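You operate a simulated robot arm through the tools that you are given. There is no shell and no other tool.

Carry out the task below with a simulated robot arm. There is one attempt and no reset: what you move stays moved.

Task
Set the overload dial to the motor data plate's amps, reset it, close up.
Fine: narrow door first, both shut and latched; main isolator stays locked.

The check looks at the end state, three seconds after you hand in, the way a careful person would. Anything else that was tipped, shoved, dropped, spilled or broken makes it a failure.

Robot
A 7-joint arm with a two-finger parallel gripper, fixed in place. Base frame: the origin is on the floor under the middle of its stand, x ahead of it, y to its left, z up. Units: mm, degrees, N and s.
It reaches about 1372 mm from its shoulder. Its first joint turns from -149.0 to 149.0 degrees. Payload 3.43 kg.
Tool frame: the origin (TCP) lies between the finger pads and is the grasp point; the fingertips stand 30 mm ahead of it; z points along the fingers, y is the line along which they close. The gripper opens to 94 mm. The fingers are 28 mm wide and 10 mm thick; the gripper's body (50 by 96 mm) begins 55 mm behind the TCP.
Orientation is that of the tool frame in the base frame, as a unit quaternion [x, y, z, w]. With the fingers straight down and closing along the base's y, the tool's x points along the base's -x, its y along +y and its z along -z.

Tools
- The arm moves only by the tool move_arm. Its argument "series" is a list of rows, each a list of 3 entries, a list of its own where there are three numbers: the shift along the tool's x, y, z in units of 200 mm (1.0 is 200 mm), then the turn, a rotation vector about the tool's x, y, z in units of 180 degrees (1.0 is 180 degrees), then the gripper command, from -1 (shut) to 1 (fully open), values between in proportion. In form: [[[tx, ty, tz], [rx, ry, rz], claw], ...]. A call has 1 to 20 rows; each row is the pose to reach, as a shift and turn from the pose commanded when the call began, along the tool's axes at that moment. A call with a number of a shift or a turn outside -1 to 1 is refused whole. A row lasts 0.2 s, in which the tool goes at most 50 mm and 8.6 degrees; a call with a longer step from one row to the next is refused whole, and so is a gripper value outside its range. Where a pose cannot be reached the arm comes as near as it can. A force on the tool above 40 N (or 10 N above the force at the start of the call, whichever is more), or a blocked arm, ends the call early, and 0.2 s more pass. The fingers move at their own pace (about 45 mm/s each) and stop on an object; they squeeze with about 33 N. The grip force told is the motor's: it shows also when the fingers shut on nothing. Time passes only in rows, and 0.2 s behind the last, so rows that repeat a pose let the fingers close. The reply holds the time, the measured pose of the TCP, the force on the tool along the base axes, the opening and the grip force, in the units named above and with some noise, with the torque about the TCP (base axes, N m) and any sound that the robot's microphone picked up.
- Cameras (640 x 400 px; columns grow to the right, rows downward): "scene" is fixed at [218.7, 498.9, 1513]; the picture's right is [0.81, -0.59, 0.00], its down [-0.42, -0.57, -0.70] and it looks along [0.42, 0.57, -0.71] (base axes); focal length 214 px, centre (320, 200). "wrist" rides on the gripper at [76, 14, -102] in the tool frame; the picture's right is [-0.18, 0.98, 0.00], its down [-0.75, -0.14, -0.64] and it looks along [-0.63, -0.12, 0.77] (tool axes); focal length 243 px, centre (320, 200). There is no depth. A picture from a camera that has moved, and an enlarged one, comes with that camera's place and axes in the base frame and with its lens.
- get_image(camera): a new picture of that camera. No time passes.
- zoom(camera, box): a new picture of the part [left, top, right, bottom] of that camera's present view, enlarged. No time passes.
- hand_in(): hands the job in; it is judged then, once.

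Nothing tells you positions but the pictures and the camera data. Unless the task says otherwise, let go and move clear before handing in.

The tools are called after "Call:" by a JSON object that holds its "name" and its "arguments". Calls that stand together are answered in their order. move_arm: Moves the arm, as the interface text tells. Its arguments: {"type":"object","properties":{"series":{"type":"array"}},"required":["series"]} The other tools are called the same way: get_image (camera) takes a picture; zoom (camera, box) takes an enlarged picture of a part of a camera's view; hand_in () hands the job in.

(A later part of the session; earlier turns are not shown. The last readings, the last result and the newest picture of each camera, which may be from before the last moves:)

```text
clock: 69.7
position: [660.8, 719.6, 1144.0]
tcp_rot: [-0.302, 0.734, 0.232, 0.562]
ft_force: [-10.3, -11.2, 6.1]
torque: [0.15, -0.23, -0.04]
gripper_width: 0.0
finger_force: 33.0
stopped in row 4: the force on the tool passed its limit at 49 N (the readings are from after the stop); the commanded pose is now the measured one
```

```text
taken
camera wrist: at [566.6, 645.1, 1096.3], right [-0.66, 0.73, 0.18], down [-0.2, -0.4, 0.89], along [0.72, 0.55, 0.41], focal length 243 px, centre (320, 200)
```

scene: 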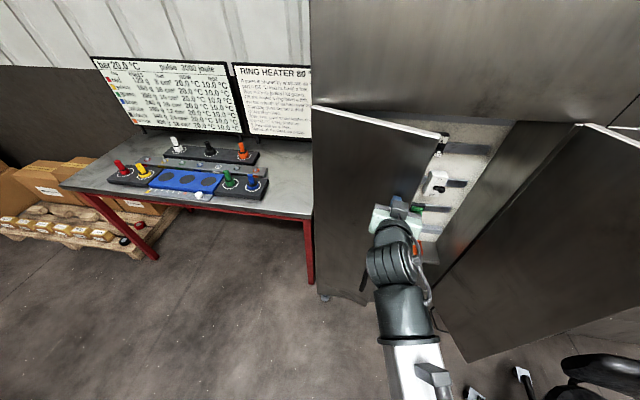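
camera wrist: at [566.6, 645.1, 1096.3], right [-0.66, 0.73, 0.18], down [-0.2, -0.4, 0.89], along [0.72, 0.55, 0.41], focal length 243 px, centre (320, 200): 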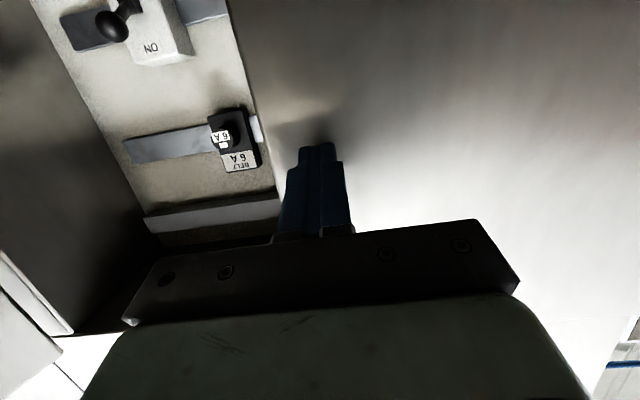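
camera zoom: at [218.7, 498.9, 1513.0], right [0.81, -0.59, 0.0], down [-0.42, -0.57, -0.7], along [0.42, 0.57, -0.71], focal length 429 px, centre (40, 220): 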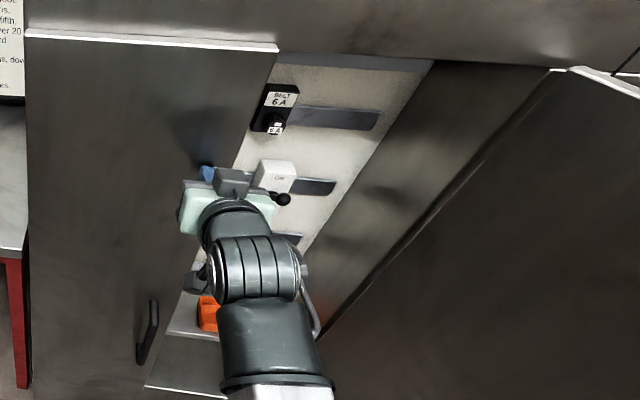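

The door met resistance at about 49 N and no click has been heard yet. I'll zoom in to see whether it is flush.

Call:
{"name": "zoom", "arguments": {"camera": "scene", "box": [400, 95, 480, 145]}}

Call:
{"name": "zoom", "arguments": {"camera": "scene", "box": [300, 90, 380, 140]}}

Call:
{"name": "zoom", "arguments": {"camera": "wrist", "box": [200, 0, 300, 250]}}

Call:
{"name": "zoom", "arguments": {"camera": "scene", "box": [360, 240, 440, 300]}}

```text
8.00 times, centred on (440, 120) of scene
camera zoom: at [218.7, 498.9, 1513.0], right [0.81, -0.59, 0.0], down [-0.42, -0.57, -0.7], along [0.42, 0.57, -0.71], focal length 1716 px, centre (-640, 840)
```

zoom: 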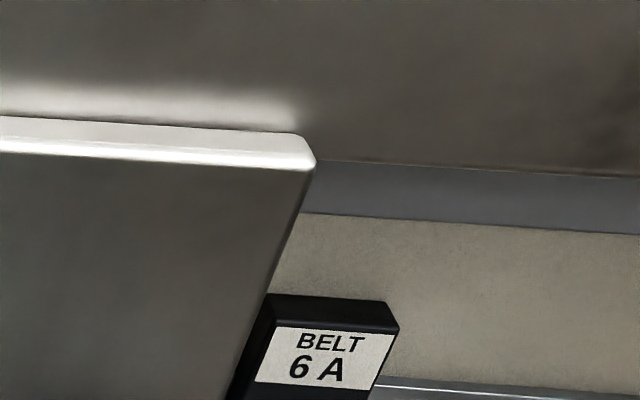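

```text
8.00 times, centred on (340, 115) of scene
camera zoom: at [218.7, 498.9, 1513.0], right [0.81, -0.59, 0.0], down [-0.42, -0.57, -0.7], along [0.42, 0.57, -0.71], focal length 1716 px, centre (160, 880)
```

zoom: 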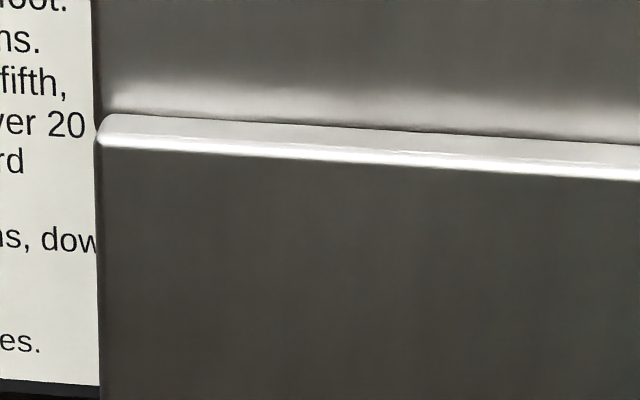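

```text
1.60 times, centred on (250, 125) of wrist
camera zoom: at [566.6, 645.1, 1096.3], right [-0.66, 0.73, 0.18], down [-0.2, -0.4, 0.89], along [0.72, 0.55, 0.41], focal length 388 px, centre (432, 320)
```

zoom: 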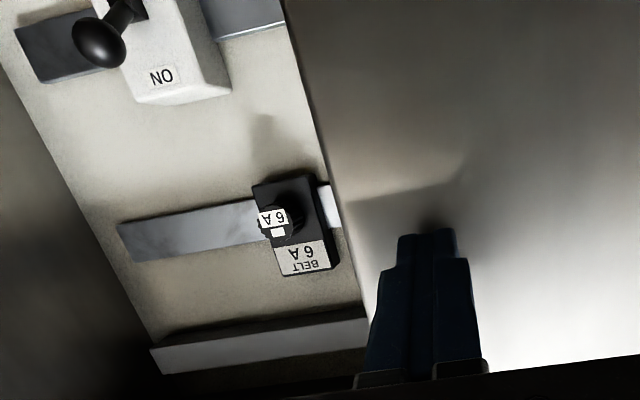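

```text
6.67 times, centred on (400, 270) of scene
camera zoom: at [218.7, 498.9, 1513.0], right [0.81, -0.59, 0.0], down [-0.42, -0.57, -0.7], along [0.42, 0.57, -0.71], focal length 1430 px, centre (-213, -267)
```

zoom: 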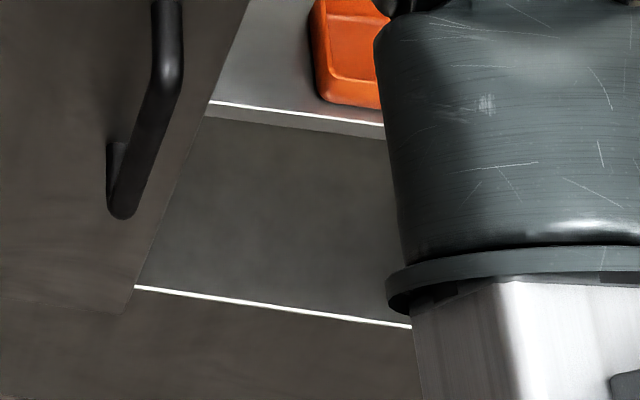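

The leaf looks parallel to the front and within a few millimetres of home. I'll press slowly, 1 mm per step, near its free edge to engage the latch.

Call:
{"name": "move_arm", "arguments": {"series": [[[-0.0013, 0, 0.0048], [0, 0, 0], -1], [[-0.0026, 0, 0.0097], [0, 0, 0], -1], [[-0.0039, 0, 0.0145], [0, 0, 0], -1], [[-0.0052, 0, 0.0193], [0, 0, 0], -1], [[-0.0065, 0, 0.0241], [0, 0, 0], -1], [[-0.0078, 0, 0.029], [0, 0, 0], -1], [[-0.0091, 0, 0.0338], [0, 0, 0], -1], [[-0.0104, 0, 0.0386], [0, 0, 0], -1]]}}

Call:
{"name": "zoom", "arguments": {"camera": "scene", "box": [400, 95, 480, 145]}}

```text
clock: 70.4
position: [661.3, 719.6, 1143.3]
tcp_rot: [-0.303, 0.733, 0.234, 0.562]
ft_force: [-11.0, -10.0, 5.6]
torque: [0.16, -0.24, 0.01]
gripper_width: 0.0
finger_force: 33.2
stopped in row 3: the force on the tool passed its limit at 43 N (the readings are from after the stop); the commanded pose is now the measured one
```

```text
8.00 times, centred on (440, 120) of scene
camera zoom: at [218.7, 498.9, 1513.0], right [0.81, -0.59, 0.0], down [-0.42, -0.57, -0.7], along [0.42, 0.57, -0.71], focal length 1716 px, centre (-640, 840)
```

zoom: 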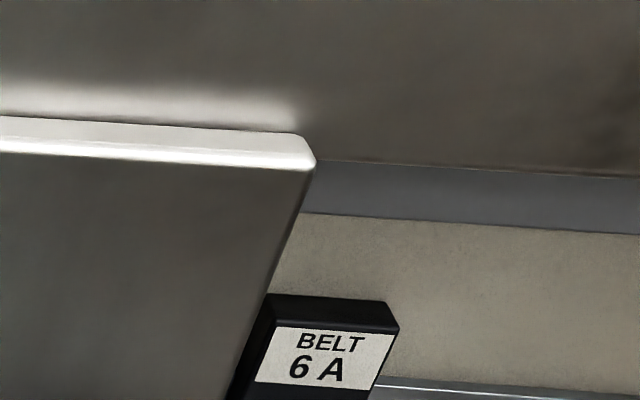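

The leaf is at a hard stop, moving 0 mm under 43 N. I'll back off and see whether it stays shut, and look at its outer face for a latch to operate.

Call:
{"name": "move_arm", "arguments": {"series": [[[0.02, 0, -0.077], [0, 0, 0], -1], [[0.05, 0, -0.2], [0, 0, 0], -1], [[0.1, 0, -0.4], [0, 0, 0], -1], [[0.15, 0, -0.6], [0, 0, 0], -1], [[0.2, 0, -0.8], [0, 0, 0], -1], [[0.2, 0, -0.8], [0, 0, 0], -1]]}}

Call:
{"name": "get_image", "arguments": {"camera": "wrist"}}

Call:
{"name": "get_image", "arguments": {"camera": "scene"}}

Call:
{"name": "zoom", "arguments": {"camera": "scene", "box": [400, 95, 480, 145]}}

```text
clock: 71.8
position: [545.5, 602.5, 1143.9]
tcp_rot: [-0.302, 0.735, 0.232, 0.562]
ft_force: [0.2, -0.1, -0.6]
torque: [0.01, 0.02, 0.0]
gripper_width: 0.0
finger_force: 33.1
```

```text
taken
camera wrist: at [450.1, 528.4, 1098.7], right [-0.66, 0.73, 0.18], down [-0.2, -0.4, 0.9], along [0.73, 0.55, 0.41], focal length 243 px, centre (320, 200)
```

wrist: 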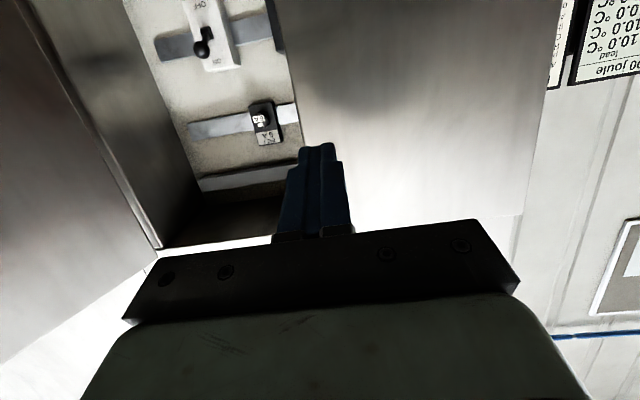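

```text
taken
```

scene: 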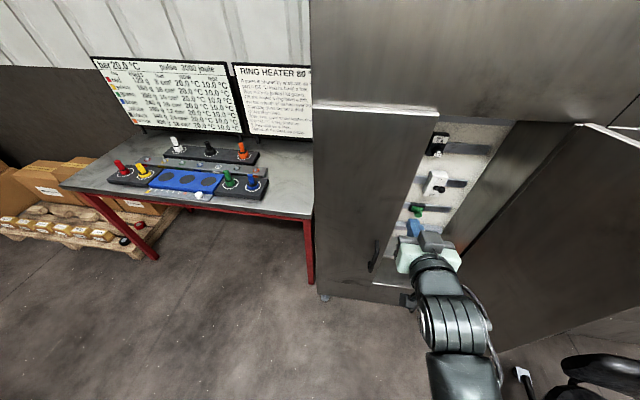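

```text
8.00 times, centred on (440, 120) of scene
camera zoom: at [218.7, 498.9, 1513.0], right [0.81, -0.59, 0.0], down [-0.42, -0.57, -0.7], along [0.42, 0.57, -0.71], focal length 1716 px, centre (-640, 840)
```

zoom: 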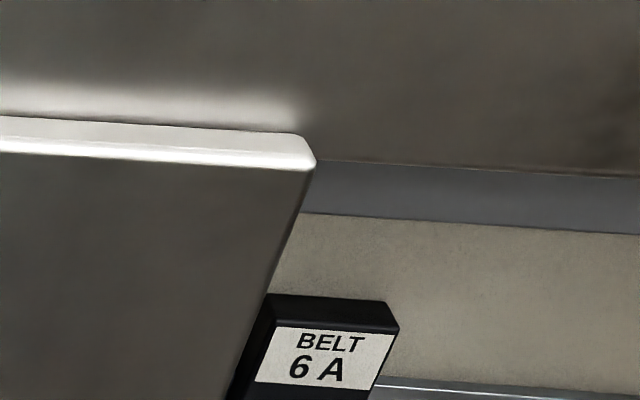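

The left leaf stays shut on its own. I'll look closely at its handle and at the edge of the opening.

Call:
{"name": "zoom", "arguments": {"camera": "scene", "box": [345, 220, 405, 290]}}

Call:
{"name": "zoom", "arguments": {"camera": "wrist", "box": [100, 0, 340, 260]}}

```text
5.71 times, centred on (375, 255) of scene
camera zoom: at [218.7, 498.9, 1513.0], right [0.81, -0.59, 0.0], down [-0.42, -0.57, -0.7], along [0.42, 0.57, -0.71], focal length 1226 px, centre (6, -114)
```

zoom: 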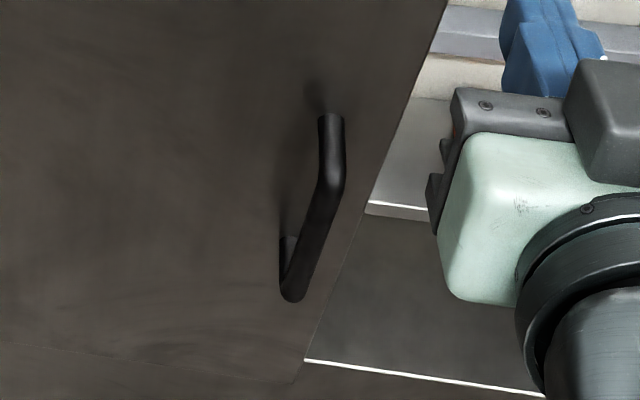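

```text
1.54 times, centred on (220, 130) of wrist
camera zoom: at [450.1, 528.4, 1098.7], right [-0.66, 0.73, 0.18], down [-0.2, -0.4, 0.9], along [0.73, 0.55, 0.41], focal length 373 px, centre (474, 308)
```

zoom: 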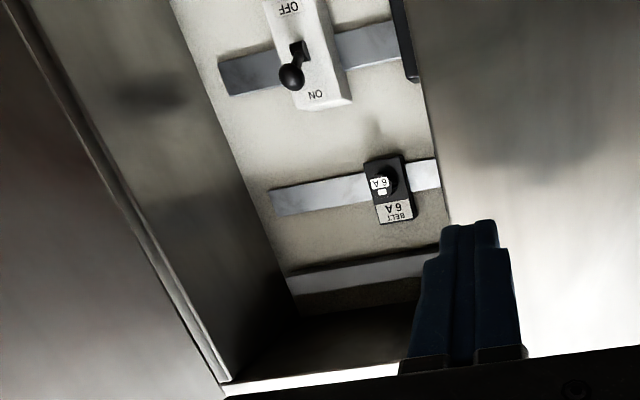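

The handle is a fixed pull bar, so the latch must be a push-to-close catch. I heard no click, so I'll press again closer to the free edge and build up the force gradually.

Call:
{"name": "move_arm", "arguments": {"series": [[[-0.042, -0.025, 0.156], [0, 0, 0], -1], [[-0.084, -0.05, 0.312], [0, 0, 0], -1], [[-0.126, -0.075, 0.468], [0, 0, 0], -1], [[-0.168, -0.1, 0.624], [0, 0, 0], -1], [[-0.2, -0.1, 0.743], [0, 0, 0], -1], [[-0.208, -0.1, 0.772], [0, 0, 0], -1], [[-0.208, -0.1, 0.772], [0, 0, 0], -1]]}}

Call:
{"name": "move_arm", "arguments": {"series": [[[-0.0026, 0, 0.0097], [0, 0, 0], -1], [[-0.0039, 0, 0.0145], [0, 0, 0], -1], [[-0.0052, 0, 0.0193], [0, 0, 0], -1], [[-0.0065, 0, 0.0241], [0, 0, 0], -1], [[-0.0071, 0, 0.0265], [0, 0, 0], -1], [[-0.0071, 0, 0.0265], [0, 0, 0], -1]]}}

```text
clock: 73.4
position: [673.8, 703.1, 1143.7]
tcp_rot: [-0.303, 0.734, 0.233, 0.561]
ft_force: [0.3, -0.1, 0.4]
torque: [-0.01, -0.01, 0.0]
gripper_width: 0.2
finger_force: 33.1
```

```text
clock: 74.8
position: [676.0, 705.6, 1144.4]
tcp_rot: [-0.303, 0.734, 0.233, 0.562]
ft_force: [-14.3, -11.5, 3.5]
torque: [0.11, -0.22, 0.05]
gripper_width: 0.1
finger_force: 32.9
```

Call:
{"name": "move_arm", "arguments": {"series": [[[-0.0013, 0, 0.0048], [0, 0, 0], -1], [[-0.0026, 0, 0.0097], [0, 0, 0], -1], [[-0.0026, 0, 0.0097], [0, 0, 0], -1], [[-0.0026, 0, 0.0097], [0, 0, 0], -1]]}}

Call:
{"name": "move_arm", "arguments": {"series": [[[-0.0007, 0, 0.0024], [0, 0, 0], -1], [[-0.0013, 0, 0.0048], [0, 0, 0], -1], [[-0.0013, 0, 0.0048], [0, 0, 0], -1]]}}

```text
clock: 75.5
position: [676.6, 704.6, 1143.9]
tcp_rot: [-0.304, 0.734, 0.234, 0.56]
ft_force: [-8.9, -8.4, 5.7]
torque: [0.14, -0.17, 0.03]
gripper_width: 0.0
finger_force: 33.4
stopped in row 3: the force on the tool passed its limit at 41 N (the readings are from after the stop); the commanded pose is now the measured one
```

```text
clock: 76.3
position: [676.1, 704.3, 1144.8]
tcp_rot: [-0.303, 0.735, 0.233, 0.561]
ft_force: [-25.9, -15.3, 2.7]
torque: [0.03, -0.35, 0.28]
gripper_width: 0.1
finger_force: 33.3
```

The left leaf is firmly home: no movement under 30–40 N. I'll withdraw and swing round to the outside of the right door, mirroring the moves used on the left.

Call:
{"name": "move_arm", "arguments": {"series": [[[0.03, 0, -0.11], [0, 0, 0], -1], [[0.09, 0, -0.33], [0, 0, 0], -1], [[0.15, 0, -0.55], [0, 0, 0], -1], [[0.21, 0, -0.77], [0, 0, 0], -1], [[0.264, 0, -0.966], [0, 0, 0], -1], [[0.264, 0, -0.966], [0, 0, 0], -1]]}}

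Call:
{"name": "zoom", "arguments": {"camera": "scene", "box": [400, 95, 480, 145]}}

Call:
{"name": "move_arm", "arguments": {"series": [[[0.0086, -0.1981, -0.0339], [0.0161, 0, 0.0044], -1], [[0.0172, -0.3962, -0.0678], [0.0322, -0.0001, 0.0088], -1], [[0.0258, -0.5943, -0.1017], [0.0483, -0.0001, 0.0132], -1], [[0.0344, -0.7924, -0.1356], [0.0644, -0.0002, 0.0176], -1], [[0.043, -0.9905, -0.1695], [0.0805, -0.0002, 0.022], -1], [[0.043, -0.9905, -0.1695], [0.0805, -0.0002, 0.022], -1]]}}

Call:
{"name": "get_image", "arguments": {"camera": "wrist"}}

Call:
{"name": "get_image", "arguments": {"camera": "scene"}}

```text
clock: 77.7
position: [534.7, 566.2, 1144.2]
tcp_rot: [-0.303, 0.735, 0.232, 0.561]
ft_force: [-0.2, -0.7, -0.1]
torque: [0.01, 0.0, 0.02]
gripper_width: 0.2
finger_force: 33.2
```

```text
8.00 times, centred on (440, 120) of scene
camera zoom: at [218.7, 498.9, 1513.0], right [0.81, -0.59, 0.0], down [-0.42, -0.57, -0.7], along [0.42, 0.57, -0.71], focal length 1716 px, centre (-640, 840)
```

zoom: 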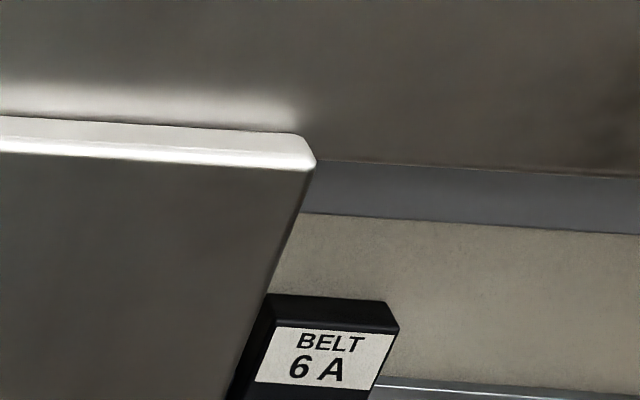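

```text
clock: 79.1
position: [651.2, 399.3, 1142.3]
tcp_rot: [-0.204, 0.768, 0.157, 0.586]
ft_force: [0.4, 0.0, -0.3]
torque: [0.0, -0.04, 0.02]
gripper_width: 0.0
finger_force: 32.7
```

```text
taken
camera wrist: at [540.1, 351.2, 1095.6], right [-0.45, 0.88, 0.18], down [-0.29, -0.33, 0.9], along [0.84, 0.35, 0.41], focal length 243 px, centre (320, 200)
```

wrist: 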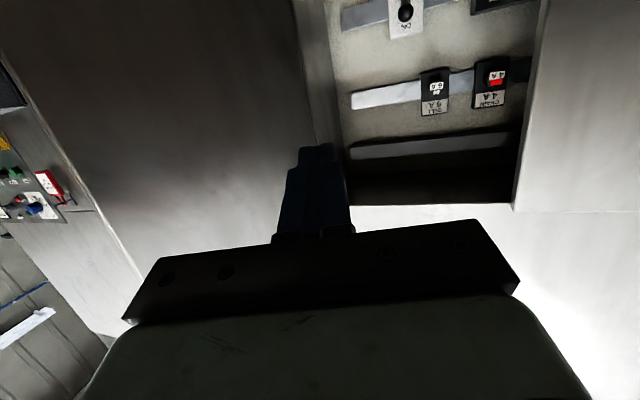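

```text
taken
```

scene: 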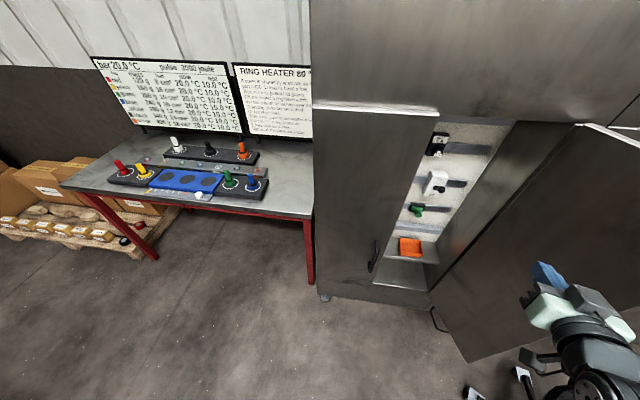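

Call:
{"name": "move_arm", "arguments": {"series": [[[0.0055, -0.1978, -0.0201], [0.0161, 0, 0.0044], -1], [[0.011, -0.3956, -0.0402], [0.0322, -0.0001, 0.0088], -1], [[0.0165, -0.5934, -0.0603], [0.0483, -0.0001, 0.0132], -1], [[0.022, -0.7912, -0.0804], [0.0644, -0.0002, 0.0176], -1], [[0.0275, -0.989, -0.1005], [0.0805, -0.0002, 0.022], -1]]}}

Call:
{"name": "get_image", "arguments": {"camera": "wrist"}}

Call:
{"name": "move_arm", "arguments": {"series": [[[0.0055, -0.1978, -0.0201], [0.0161, 0, 0.0044], -1], [[0.011, -0.3956, -0.0402], [0.0322, -0.0001, 0.0088], -1], [[0.0165, -0.5934, -0.0603], [0.0483, -0.0001, 0.0132], -1], [[0.022, -0.7912, -0.0804], [0.0644, -0.0002, 0.0176], -1], [[0.0275, -0.989, -0.1005], [0.0805, -0.0002, 0.022], -1], [[0.0275, -0.989, -0.1005], [0.0805, -0.0002, 0.022], -1]]}}

Call:
{"name": "get_image", "arguments": {"camera": "wrist"}}

Call:
{"name": "get_image", "arguments": {"camera": "scene"}}

```text
clock: 80.3
position: [734.4, 217.8, 1139.2]
tcp_rot: [-0.102, 0.788, 0.079, 0.602]
ft_force: [0.5, -1.0, -0.3]
torque: [0.01, 0.01, 0.0]
gripper_width: 0.0
finger_force: 33.6
```

```text
taken
camera wrist: at [615.5, 200.0, 1094.0], right [-0.21, 0.96, 0.18], down [-0.37, -0.25, 0.9], along [0.91, 0.12, 0.41], focal length 243 px, centre (320, 200)
```

wrist: 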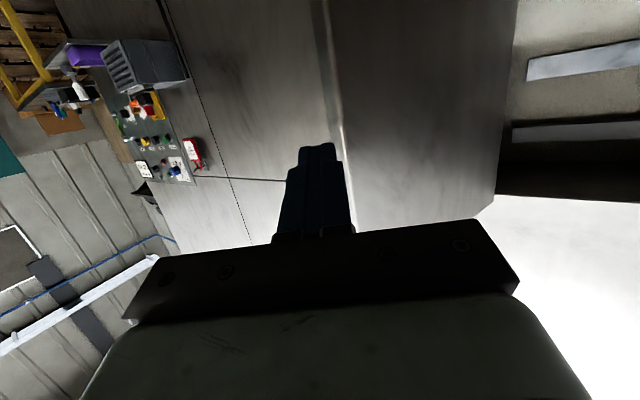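

```text
clock: 81.7
position: [764.8, 22.3, 1144.4]
tcp_rot: [0.003, 0.795, -0.001, 0.607]
ft_force: [0.1, 0.3, 0.4]
torque: [-0.03, 0.01, -0.01]
gripper_width: 0.1
finger_force: 33.3
```

```text
taken
camera wrist: at [644.8, 35.8, 1097.1], right [0.05, 0.98, 0.18], down [-0.42, -0.14, 0.9], along [0.91, -0.12, 0.41], focal length 243 px, centre (320, 200)
```

wrist: 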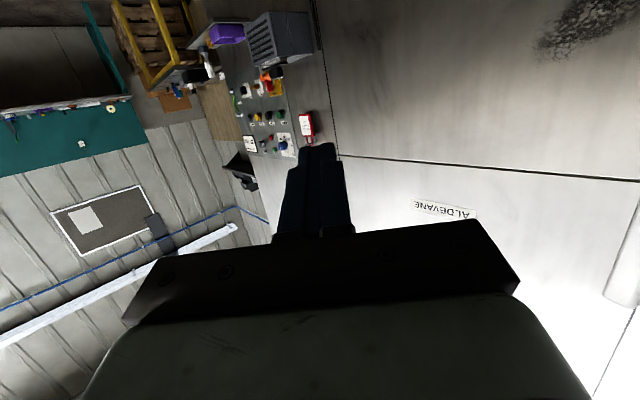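

```text
taken
```

scene: 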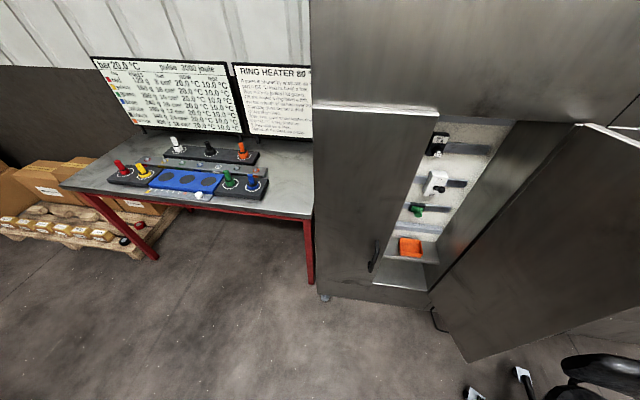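

I'm outside the right door and the neighbouring control panel is in view. I'll zoom in on it to be sure I keep clear of the locked isolator.

Call:
{"name": "zoom", "arguments": {"camera": "wrist", "box": [220, 50, 340, 170]}}

Call:
{"name": "zoom", "arguments": {"camera": "wrist", "box": [560, 150, 640, 320]}}

```text
3.33 times, centred on (280, 110) of wrist
camera zoom: at [644.8, 35.8, 1097.1], right [0.05, 0.98, 0.18], down [-0.42, -0.14, 0.9], along [0.91, -0.12, 0.41], focal length 809 px, centre (453, 500)
```

zoom: 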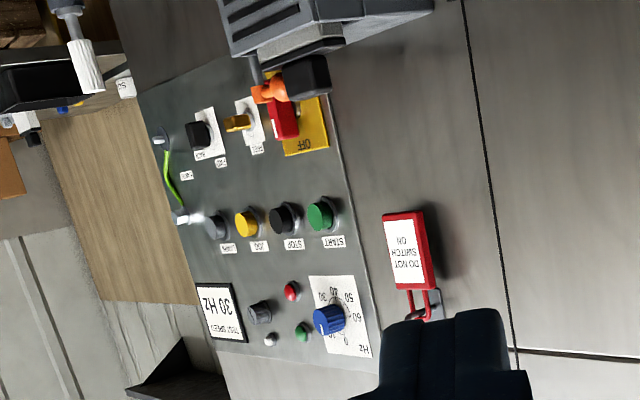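

```text
2.35 times, centred on (600, 235) of wrist
camera zoom: at [644.8, 35.8, 1097.1], right [0.05, 0.98, 0.18], down [-0.42, -0.14, 0.9], along [0.91, -0.12, 0.41], focal length 571 px, centre (-339, 118)
```

zoom: 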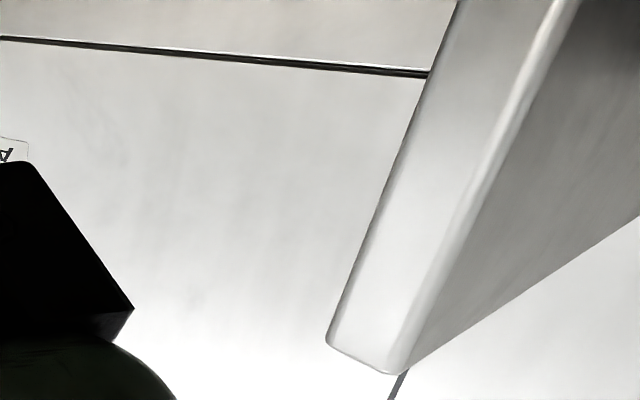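

The isolator sits at OFF with its lock and the "DO NOT SWITCH ON" tag, more than 600 mm away, so it stays untouched. Next I'll yaw the tool towards the right door's outer face.

Call:
{"name": "move_arm", "arguments": {"series": [[[-0.0147, 0.0143, 0.0537], [-0.0447, 0.0001, -0.0122], -1], [[-0.0293, 0.0285, 0.1074], [-0.0894, 0.0002, -0.0245], -1], [[-0.044, 0.0428, 0.1611], [-0.1341, 0.0003, -0.0367], -1], [[-0.0587, 0.057, 0.2148], [-0.1787, 0.0004, -0.0489], -1], [[-0.0733, 0.0713, 0.2685], [-0.2234, 0.0005, -0.0611], -1], [[-0.088, 0.0855, 0.3222], [-0.2681, 0.0006, -0.0734], -1], [[-0.1027, 0.0998, 0.376], [-0.3128, 0.0006, -0.0856], -1], [[-0.1173, 0.114, 0.4297], [-0.3575, 0.0007, -0.0978], -1], [[-0.132, 0.1283, 0.4834], [-0.4022, 0.0008, -0.11], -1], [[-0.1467, 0.1425, 0.5371], [-0.4468, 0.0009, -0.1223], -1], [[-0.1613, 0.1568, 0.5908], [-0.4915, 0.001, -0.1345], -1], [[-0.176, 0.171, 0.6445], [-0.5362, 0.0011, -0.1467], -1], [[-0.176, 0.171, 0.6445], [-0.5362, 0.0011, -0.1467], -1]]}}

Call:
{"name": "get_image", "arguments": {"camera": "wrist"}}

Call:
{"name": "get_image", "arguments": {"camera": "scene"}}

```text
clock: 84.5
position: [895.8, 55.5, 1142.9]
tcp_rot: [0.609, -0.511, -0.465, -0.389]
ft_force: [0.5, -0.5, 0.6]
torque: [0.0, 0.0, -0.01]
gripper_width: 0.2
finger_force: 32.7
```

```text
taken
camera wrist: at [902.7, -63.9, 1095.8], right [-0.98, -0.12, 0.18], down [0.21, -0.39, 0.9], along [-0.04, 0.91, 0.41], focal length 243 px, centre (320, 200)
```

wrist: 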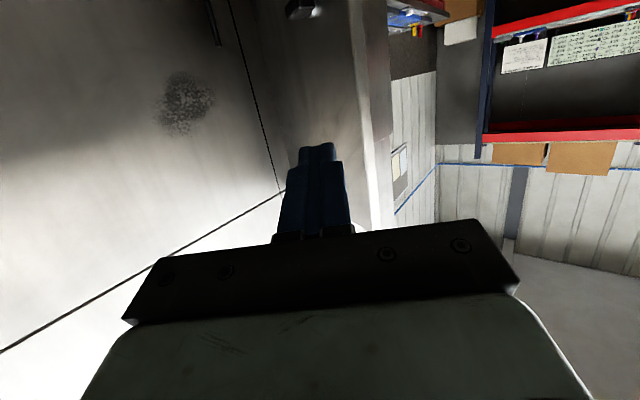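

```text
taken
```

scene: 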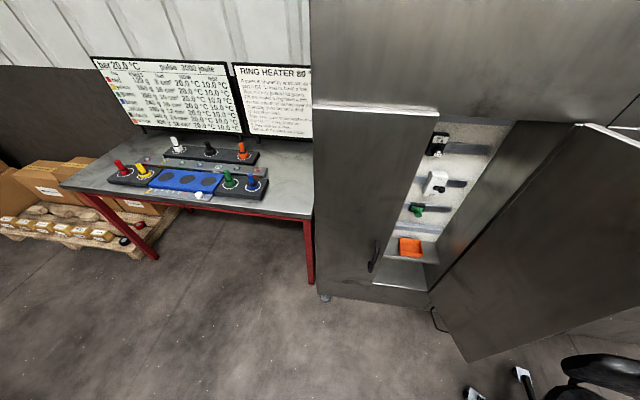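

Call:
{"name": "zoom", "arguments": {"camera": "wrist", "box": [180, 0, 420, 240]}}

Call:
{"name": "zoom", "arguments": {"camera": "wrist", "box": [250, 0, 410, 100]}}

```text
1.67 times, centred on (300, 120) of wrist
camera zoom: at [902.7, -63.9, 1095.8], right [-0.98, -0.12, 0.18], down [0.21, -0.39, 0.9], along [-0.04, 0.91, 0.41], focal length 404 px, centre (353, 333)
```

zoom: 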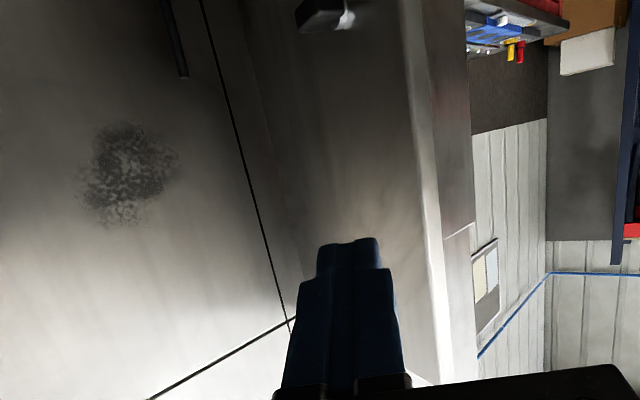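

```text
4.00 times, centred on (330, 50) of wrist
camera zoom: at [902.7, -63.9, 1095.8], right [-0.98, -0.12, 0.18], down [0.21, -0.39, 0.9], along [-0.04, 0.91, 0.41], focal length 970 px, centre (280, 800)
```

zoom: 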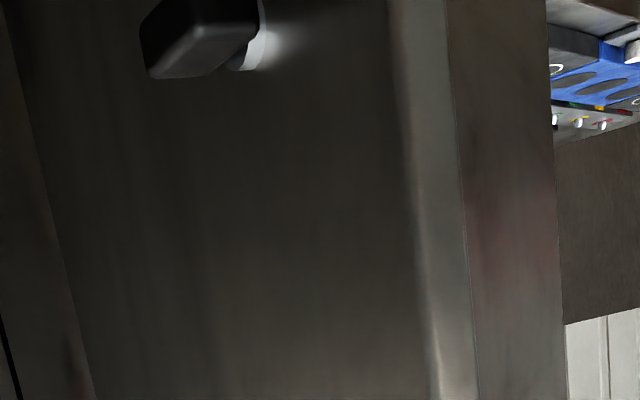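

There is a black lever with a silver spindle on the right door's outer face: a latch handle. That makes the left leaf the passive one that closes first, and the right one the latching leaf. I'll tilt the camera down to study the lever.

Call:
{"name": "move_arm", "arguments": {"series": [[[0, 0, 0], [0, 0.04, 0], -1], [[0, 0, 0], [0, 0.08, 0], -1], [[0, 0, 0], [0, 0.12, 0], -1], [[0, 0, 0], [0, 0.16, 0], -1], [[0, 0, 0], [0, 0.16, 0], -1]]}}

Call:
{"name": "get_image", "arguments": {"camera": "wrist"}}

Call:
{"name": "zoom", "arguments": {"camera": "wrist", "box": [240, 20, 400, 180]}}

```text
clock: 85.7
position: [895.4, 57.6, 1142.0]
tcp_rot: [0.705, -0.593, -0.298, -0.249]
ft_force: [-0.4, 0.2, 0.2]
torque: [-0.02, -0.03, -0.02]
gripper_width: 0.0
finger_force: 33.2
```

```text
taken
camera wrist: at [903.3, -71.7, 1159.4], right [-0.99, -0.04, 0.13], down [0.13, 0.09, 0.99], along [-0.05, 1.0, -0.08], focal length 243 px, centre (320, 200)
```

wrist: 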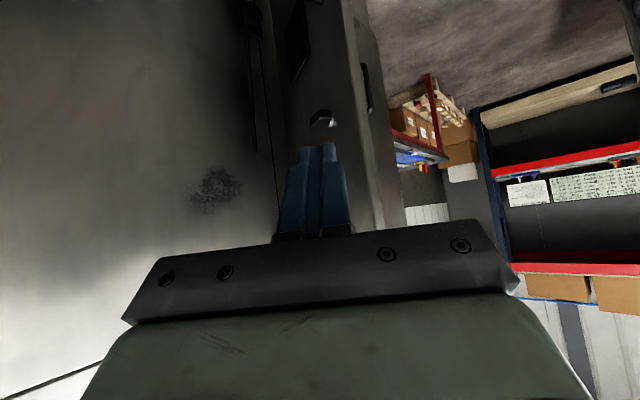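

```text
2.50 times, centred on (320, 100) of wrist
camera zoom: at [903.3, -71.7, 1159.4], right [-0.99, -0.04, 0.13], down [0.13, 0.09, 0.99], along [-0.05, 1.0, -0.08], focal length 606 px, centre (320, 450)
```

zoom: 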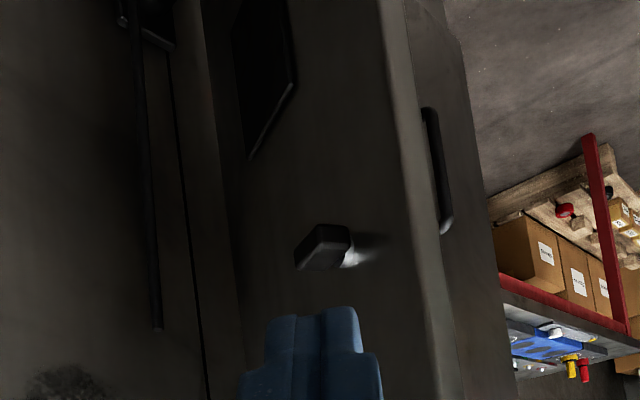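

The lever is best dealt with from the front once the leaf is closed. I'll re-level the tool and raise it by 50 mm so the push point stays well above the lever.

Call:
{"name": "move_arm", "arguments": {"series": [[[-0.0429, 0, -0.0419], [0, -0.04, 0], -1], [[-0.0859, 0, -0.0837], [0, -0.08, 0], -1], [[-0.1288, 0, -0.1256], [0, -0.12, 0], -1], [[-0.1717, 0, -0.1674], [0, -0.16, 0], -1], [[-0.1717, 0, -0.1674], [0, -0.16, 0], -1]]}}

Call:
{"name": "get_image", "arguments": {"camera": "wrist"}}

```text
clock: 86.9
position: [895.6, 58.3, 1189.4]
tcp_rot: [0.608, -0.512, -0.465, -0.389]
ft_force: [0.1, -0.3, -0.3]
torque: [0.02, 0.02, 0.0]
gripper_width: 0.0
finger_force: 32.5
```

```text
taken
camera wrist: at [901.3, -63.4, 1143.4], right [-0.98, -0.12, 0.18], down [0.21, -0.39, 0.9], along [-0.04, 0.91, 0.41], focal length 243 px, centre (320, 200)
```

wrist: 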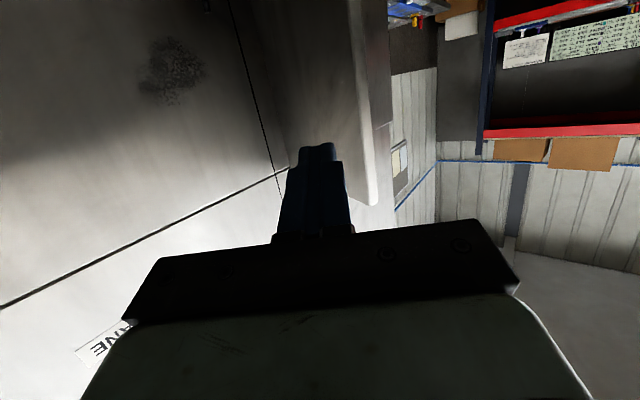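

The geometry mirrors the left side nicely. I'll slide in along the outside of the right door.

Call:
{"name": "move_arm", "arguments": {"series": [[[-0.0389, -0.0198, 0.1845], [0, 0, 0], -1], [[-0.0778, -0.0396, 0.369], [0, 0, 0], -1], [[-0.1167, -0.0594, 0.5535], [0, 0, 0], -1], [[-0.1556, -0.0792, 0.738], [0, 0, 0], -1], [[-0.1945, -0.099, 0.9225], [0, 0, 0], -1], [[-0.1945, -0.099, 0.9225], [0, 0, 0], -1]]}}

Call:
{"name": "get_image", "arguments": {"camera": "wrist"}}

Call:
{"name": "get_image", "arguments": {"camera": "scene"}}

```text
clock: 88.3
position: [884.6, 246.4, 1179.9]
tcp_rot: [0.609, -0.511, -0.466, -0.389]
ft_force: [0.1, 0.2, -0.8]
torque: [-0.01, 0.02, -0.04]
gripper_width: 0.0
finger_force: 33.2
```

```text
taken
camera wrist: at [890.5, 125.3, 1134.3], right [-0.98, -0.12, 0.18], down [0.21, -0.39, 0.9], along [-0.04, 0.91, 0.41], focal length 243 px, centre (320, 200)
```

wrist: 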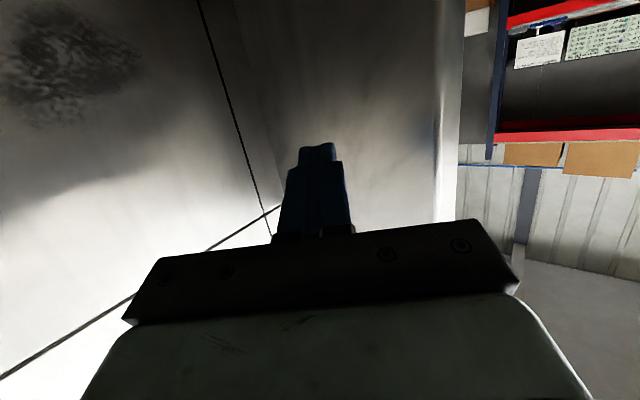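

```text
taken
```

scene: 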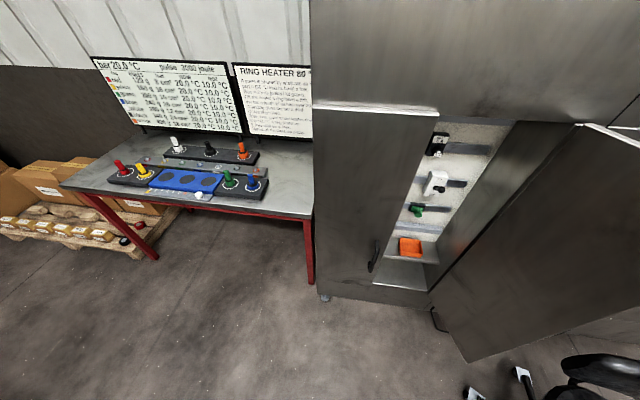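

Call:
{"name": "move_arm", "arguments": {"series": [[[-0.0075, 0.06, 0.0272], [0, 0, 0], -1], [[-0.015, 0.1195, 0.0545], [0, 0, 0], -1], [[-0.024, 0.178, 0.087], [0.0054, 0, 0.0014], -1], [[-0.033, 0.237, 0.1195], [0.0107, 0, 0.0029], -1], [[-0.0435, 0.293, 0.1578], [0.0188, 0, 0.005], -1], [[-0.054, 0.349, 0.196], [0.0268, 0.0001, 0.0072], -1], [[-0.0658, 0.4008, 0.2398], [0.0349, 0.0001, 0.0094], -1], [[-0.0775, 0.4525, 0.2835], [0.0429, 0.0002, 0.0115], -1]]}}

Call:
{"name": "get_image", "arguments": {"camera": "wrist"}}

Call:
{"name": "get_image", "arguments": {"camera": "scene"}}

```text
clock: 90.1
position: [782.9, 288.3, 1181.9]
tcp_rot: [0.572, -0.552, -0.437, -0.421]
ft_force: [-0.1, -0.4, -0.4]
torque: [0.04, -0.01, 0.04]
gripper_width: 0.3
finger_force: 32.4
```

```text
taken
camera wrist: at [772.4, 166.9, 1134.7], right [-0.98, 0.02, 0.18], down [0.16, -0.41, 0.9], along [0.09, 0.91, 0.41], focal length 243 px, centre (320, 200)
```

wrist: 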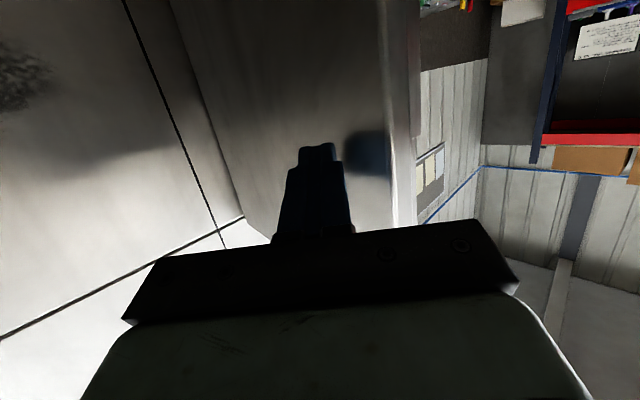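

```text
taken
```

scene: 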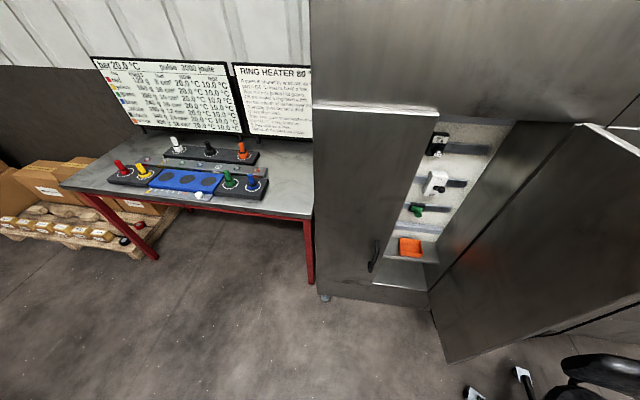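

The right leaf is moving. Continuing along the arc.

Call:
{"name": "move_arm", "arguments": {"series": [[[-0.0113, 0.0533, 0.0419], [0.0081, 0, 0.0022], -1], [[-0.0225, 0.1066, 0.0837], [0.0161, 0, 0.0043], -1], [[-0.035, 0.1552, 0.1305], [0.0242, 0, 0.0065], -1], [[-0.0476, 0.2038, 0.1773], [0.0322, 0, 0.0086], -1], [[-0.0613, 0.2473, 0.2283], [0.0403, 0, 0.0108], -1], [[-0.075, 0.2907, 0.2793], [0.0483, 0.0001, 0.0129], -1], [[-0.0898, 0.3283, 0.3345], [0.0564, 0.0001, 0.0151], -1], [[-0.1045, 0.3658, 0.3896], [0.0644, 0.0001, 0.0172], -1], [[-0.1201, 0.3973, 0.4479], [0.0725, 0.0001, 0.0194], -1], [[-0.1357, 0.4287, 0.5062], [0.0805, 0.0001, 0.0215], -1], [[-0.152, 0.4538, 0.567], [0.0886, 0.0001, 0.0237], -1], [[-0.1682, 0.4789, 0.6277], [0.0966, 0.0001, 0.0258], -1]]}}

Call:
{"name": "get_image", "arguments": {"camera": "wrist"}}

Call:
{"name": "get_image", "arguments": {"camera": "scene"}}

```text
clock: 92.7
position: [683.1, 414.3, 1178.1]
tcp_rot: [-0.478, 0.636, 0.364, 0.485]
ft_force: [-0.8, 0.6, 0.3]
torque: [0.02, 0.02, 0.02]
gripper_width: 0.0
finger_force: 32.9
```

```text
taken
camera wrist: at [636.8, 303.1, 1132.0], right [-0.93, 0.32, 0.18], down [0.02, -0.44, 0.9], along [0.36, 0.84, 0.41], focal length 243 px, centre (320, 200)
```

wrist: 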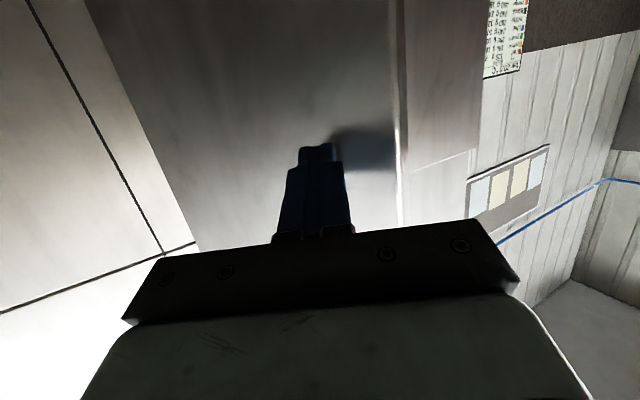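

```text
taken
```

scene: 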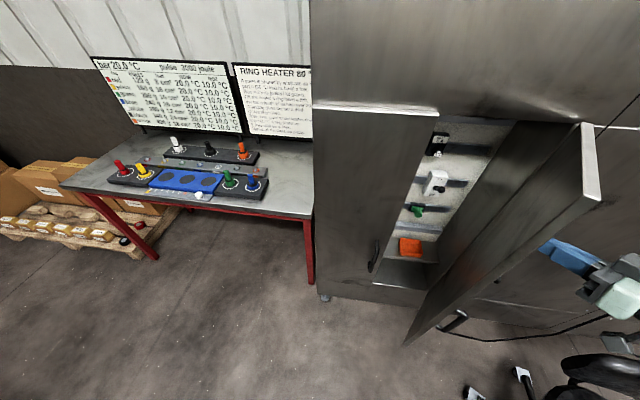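

Call:
{"name": "move_arm", "arguments": {"series": [[[-0.0148, 0.0376, 0.0547], [0.0081, 0, 0.0022], -1], [[-0.0295, 0.0751, 0.1094], [0.0161, 0, 0.0043], -1], [[-0.0451, 0.1068, 0.1673], [0.0242, 0, 0.0065], -1], [[-0.0606, 0.1385, 0.2251], [0.0322, 0, 0.0087], -1], [[-0.0769, 0.1635, 0.2856], [0.0403, 0, 0.0109], -1], [[-0.0932, 0.1884, 0.346], [0.0483, 0, 0.013], -1], [[-0.11, 0.207, 0.4085], [0.0564, 0, 0.0152], -1], [[-0.1268, 0.2255, 0.471], [0.0644, 0.0001, 0.0173], -1], [[-0.144, 0.2372, 0.5351], [0.0725, 0.0001, 0.0195], -1], [[-0.1613, 0.2489, 0.5992], [0.0806, 0.0001, 0.0217], -1], [[-0.1787, 0.2538, 0.6638], [0.0887, 0.0001, 0.0239], -1], [[-0.196, 0.2586, 0.7283], [0.0967, 0.0001, 0.026], -1]]}}

Call:
{"name": "get_image", "arguments": {"camera": "wrist"}}

Call:
{"name": "get_image", "arguments": {"camera": "scene"}}

Call:
{"name": "zoom", "arguments": {"camera": "scene", "box": [400, 90, 640, 360]}}

```text
clock: 95.3
position: [677.3, 573.4, 1177.8]
tcp_rot: [-0.373, 0.702, 0.284, 0.536]
ft_force: [0.4, -0.2, 0.7]
torque: [-0.02, 0.0, -0.01]
gripper_width: 0.1
finger_force: 33.0
```

```text
taken
camera wrist: at [598.1, 481.7, 1132.5], right [-0.79, 0.59, 0.17], down [-0.12, -0.43, 0.9], along [0.61, 0.68, 0.41], focal length 243 px, centre (320, 200)
```

wrist: 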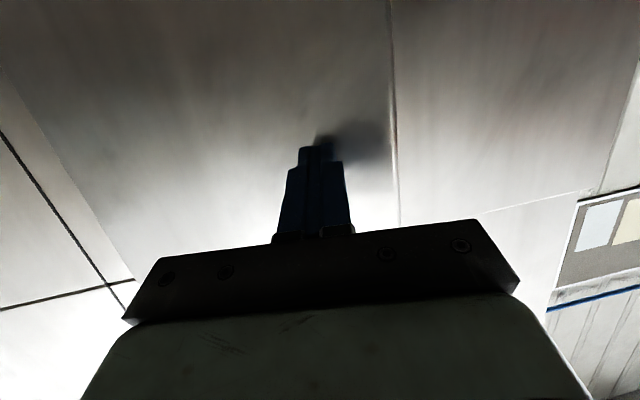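

```text
taken
```

scene: 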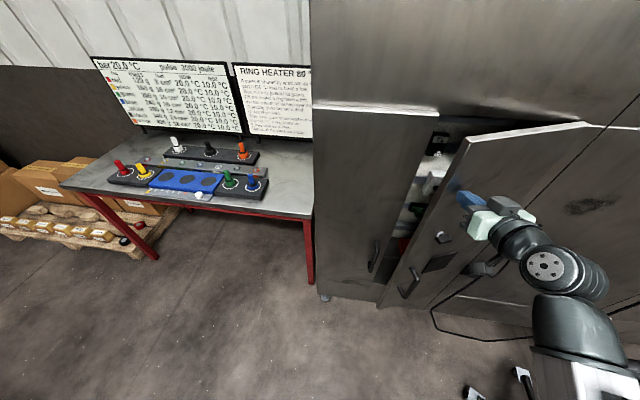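

```text
1.48 times, centred on (520, 225) of scene
camera zoom: at [218.7, 498.9, 1513.0], right [0.81, -0.59, 0.0], down [-0.42, -0.57, -0.7], along [0.42, 0.57, -0.71], focal length 318 px, centre (24, 163)
```

zoom: 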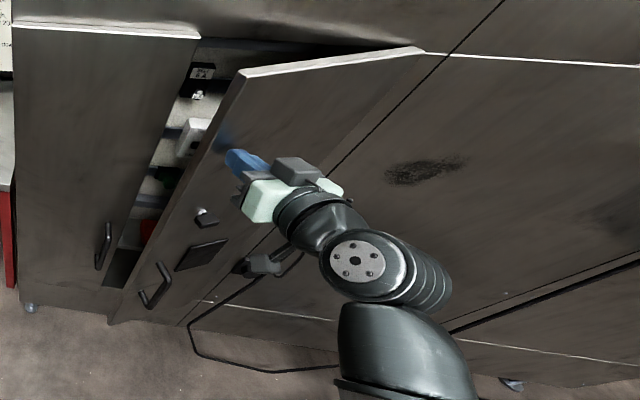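

The right leaf is about 25° from closed. It has a turn-knob latch near its free edge. I'll zoom in on it before finishing.

Call:
{"name": "zoom", "arguments": {"camera": "scene", "box": [395, 215, 475, 305]}}

Call:
{"name": "zoom", "arguments": {"camera": "scene", "box": [425, 220, 455, 250]}}

Call:
{"name": "zoom", "arguments": {"camera": "scene", "box": [430, 120, 490, 170]}}

```text
4.44 times, centred on (435, 260) of scene
camera zoom: at [218.7, 498.9, 1513.0], right [0.81, -0.59, 0.0], down [-0.42, -0.57, -0.7], along [0.42, 0.57, -0.71], focal length 953 px, centre (-191, -67)
```

zoom: 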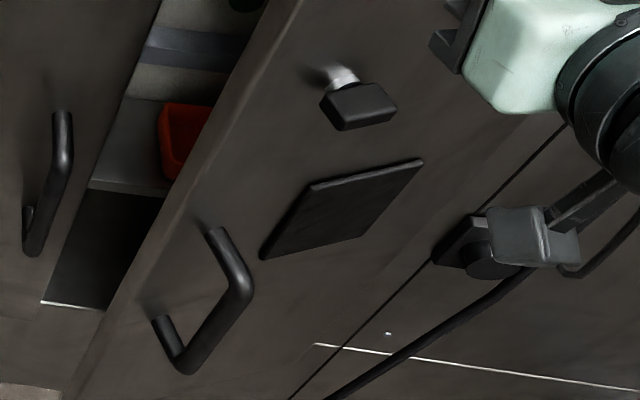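

```text
13.33 times, centred on (440, 235) of scene
camera zoom: at [218.7, 498.9, 1513.0], right [0.81, -0.59, 0.0], down [-0.42, -0.57, -0.7], along [0.42, 0.57, -0.71], focal length 2860 px, centre (-1280, -267)
```

zoom: 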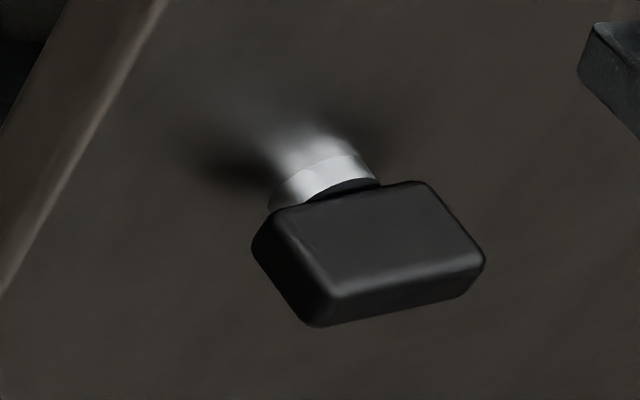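

```text
8.00 times, centred on (460, 145) of scene
camera zoom: at [218.7, 498.9, 1513.0], right [0.81, -0.59, 0.0], down [-0.42, -0.57, -0.7], along [0.42, 0.57, -0.71], focal length 1716 px, centre (-800, 640)
```

zoom: 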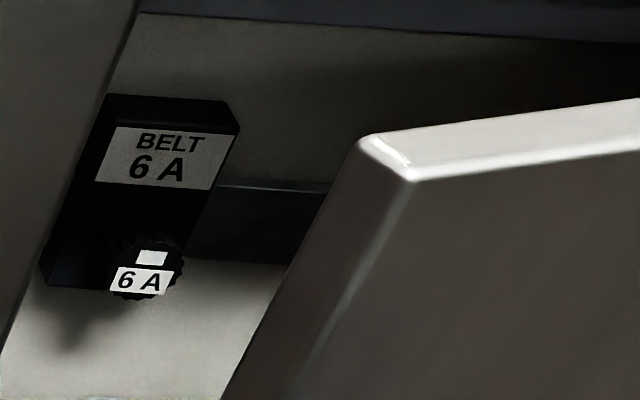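

The latch is a wing knob on a spindle, bar horizontal at present. I'll finish closing this leaf first, down to the last few degrees.

Call:
{"name": "move_arm", "arguments": {"series": [[[-0.0165, 0.02, 0.0615], [0.008, 0, 0.0022], -1], [[-0.0333, 0.0368, 0.1239], [0.0161, 0, 0.0043], -1], [[-0.0502, 0.05, 0.1869], [0.0241, 0, 0.0065], -1], [[-0.0671, 0.0602, 0.25], [0.0322, 0, 0.0086], -1], [[-0.0843, 0.0667, 0.3139], [0.0402, 0.0001, 0.0108], -1], [[-0.1013, 0.07, 0.3775], [0.0483, 0.0001, 0.013], -1]]}}

Call:
{"name": "get_image", "arguments": {"camera": "scene"}}

Call:
{"name": "zoom", "arguments": {"camera": "scene", "box": [400, 90, 600, 215]}}

```text
clock: 96.7
position: [708.5, 646.0, 1177.6]
tcp_rot: [-0.318, 0.729, 0.241, 0.557]
ft_force: [0.6, -0.7, 0.2]
torque: [0.01, -0.03, -0.02]
gripper_width: 0.1
finger_force: 33.8
```

```text
taken
```

scene: 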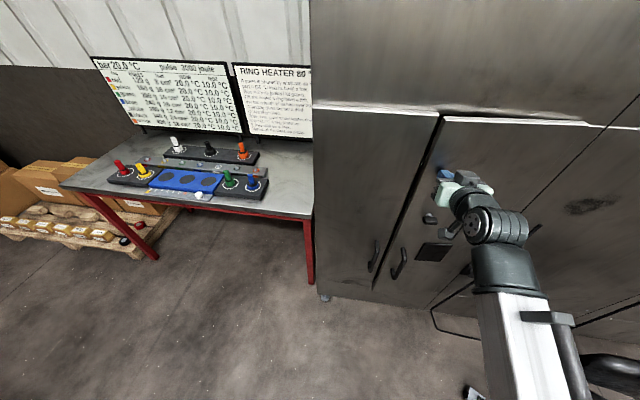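

```text
3.20 times, centred on (500, 152) of scene
camera zoom: at [218.7, 498.9, 1513.0], right [0.81, -0.59, 0.0], down [-0.42, -0.57, -0.7], along [0.42, 0.57, -0.71], focal length 686 px, centre (-256, 352)
```

zoom: 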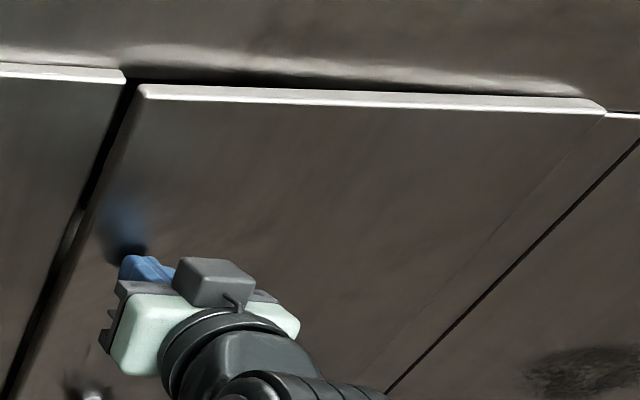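

Now the final push home in small steps.

Call:
{"name": "move_arm", "arguments": {"series": [[[-0.0044, 0.0022, 0.016], [0.0013, 0, 0.0004], -1], [[-0.0087, 0.0043, 0.0321], [0.0027, 0, 0.0007], -1], [[-0.013, 0.0065, 0.0481], [0.004, 0, 0.0011], -1], [[-0.0173, 0.0086, 0.0642], [0.0054, 0, 0.0014], -1], [[-0.0195, 0.0086, 0.0715], [0.0054, 0, 0.0014], -1], [[-0.0215, 0.0086, 0.0787], [0.0054, 0, 0.0014], -1], [[-0.0234, 0.0086, 0.086], [0.0054, 0, 0.0014], -1], [[-0.0254, 0.0086, 0.0932], [0.0054, 0, 0.0014], -1], [[-0.0273, 0.0086, 0.1005], [0.0054, 0, 0.0014], -1], [[-0.0293, 0.0086, 0.1077], [0.0054, 0, 0.0014], -1]]}}

Call:
{"name": "get_image", "arguments": {"camera": "wrist"}}

Call:
{"name": "zoom", "arguments": {"camera": "scene", "box": [400, 90, 600, 215]}}

```text
clock: 98.9
position: [719.1, 661.7, 1176.4]
tcp_rot: [-0.31, 0.732, 0.234, 0.559]
ft_force: [-17.3, -19.4, -4.8]
torque: [0.05, 0.03, -0.07]
gripper_width: 0.0
finger_force: 33.0
```

```text
taken
camera wrist: at [626.9, 583.9, 1131.1], right [-0.67, 0.72, 0.17], down [-0.19, -0.4, 0.9], along [0.71, 0.57, 0.4], focal length 243 px, centre (320, 200)
```

wrist: 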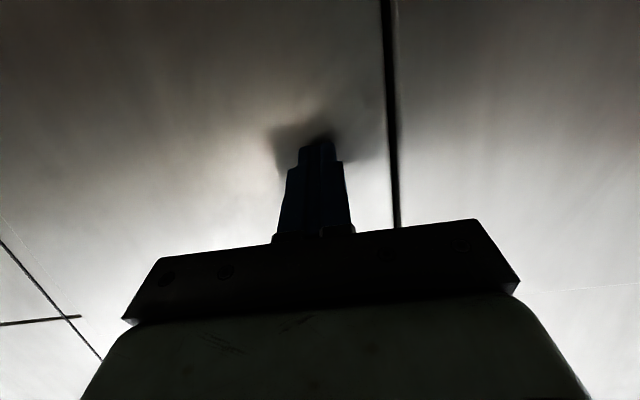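

```text
3.20 times, centred on (500, 152) of scene
camera zoom: at [218.7, 498.9, 1513.0], right [0.81, -0.59, 0.0], down [-0.42, -0.57, -0.7], along [0.42, 0.57, -0.71], focal length 686 px, centre (-256, 352)
```

zoom: 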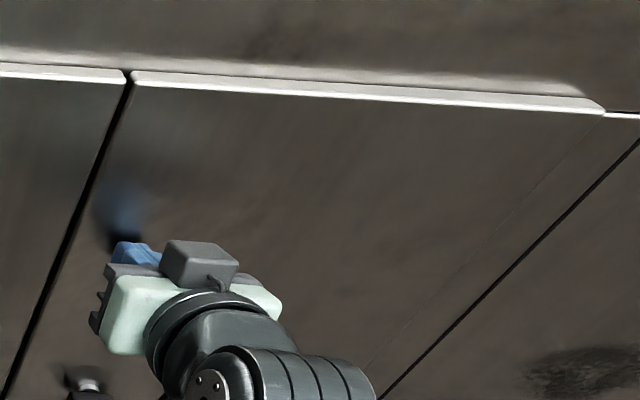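

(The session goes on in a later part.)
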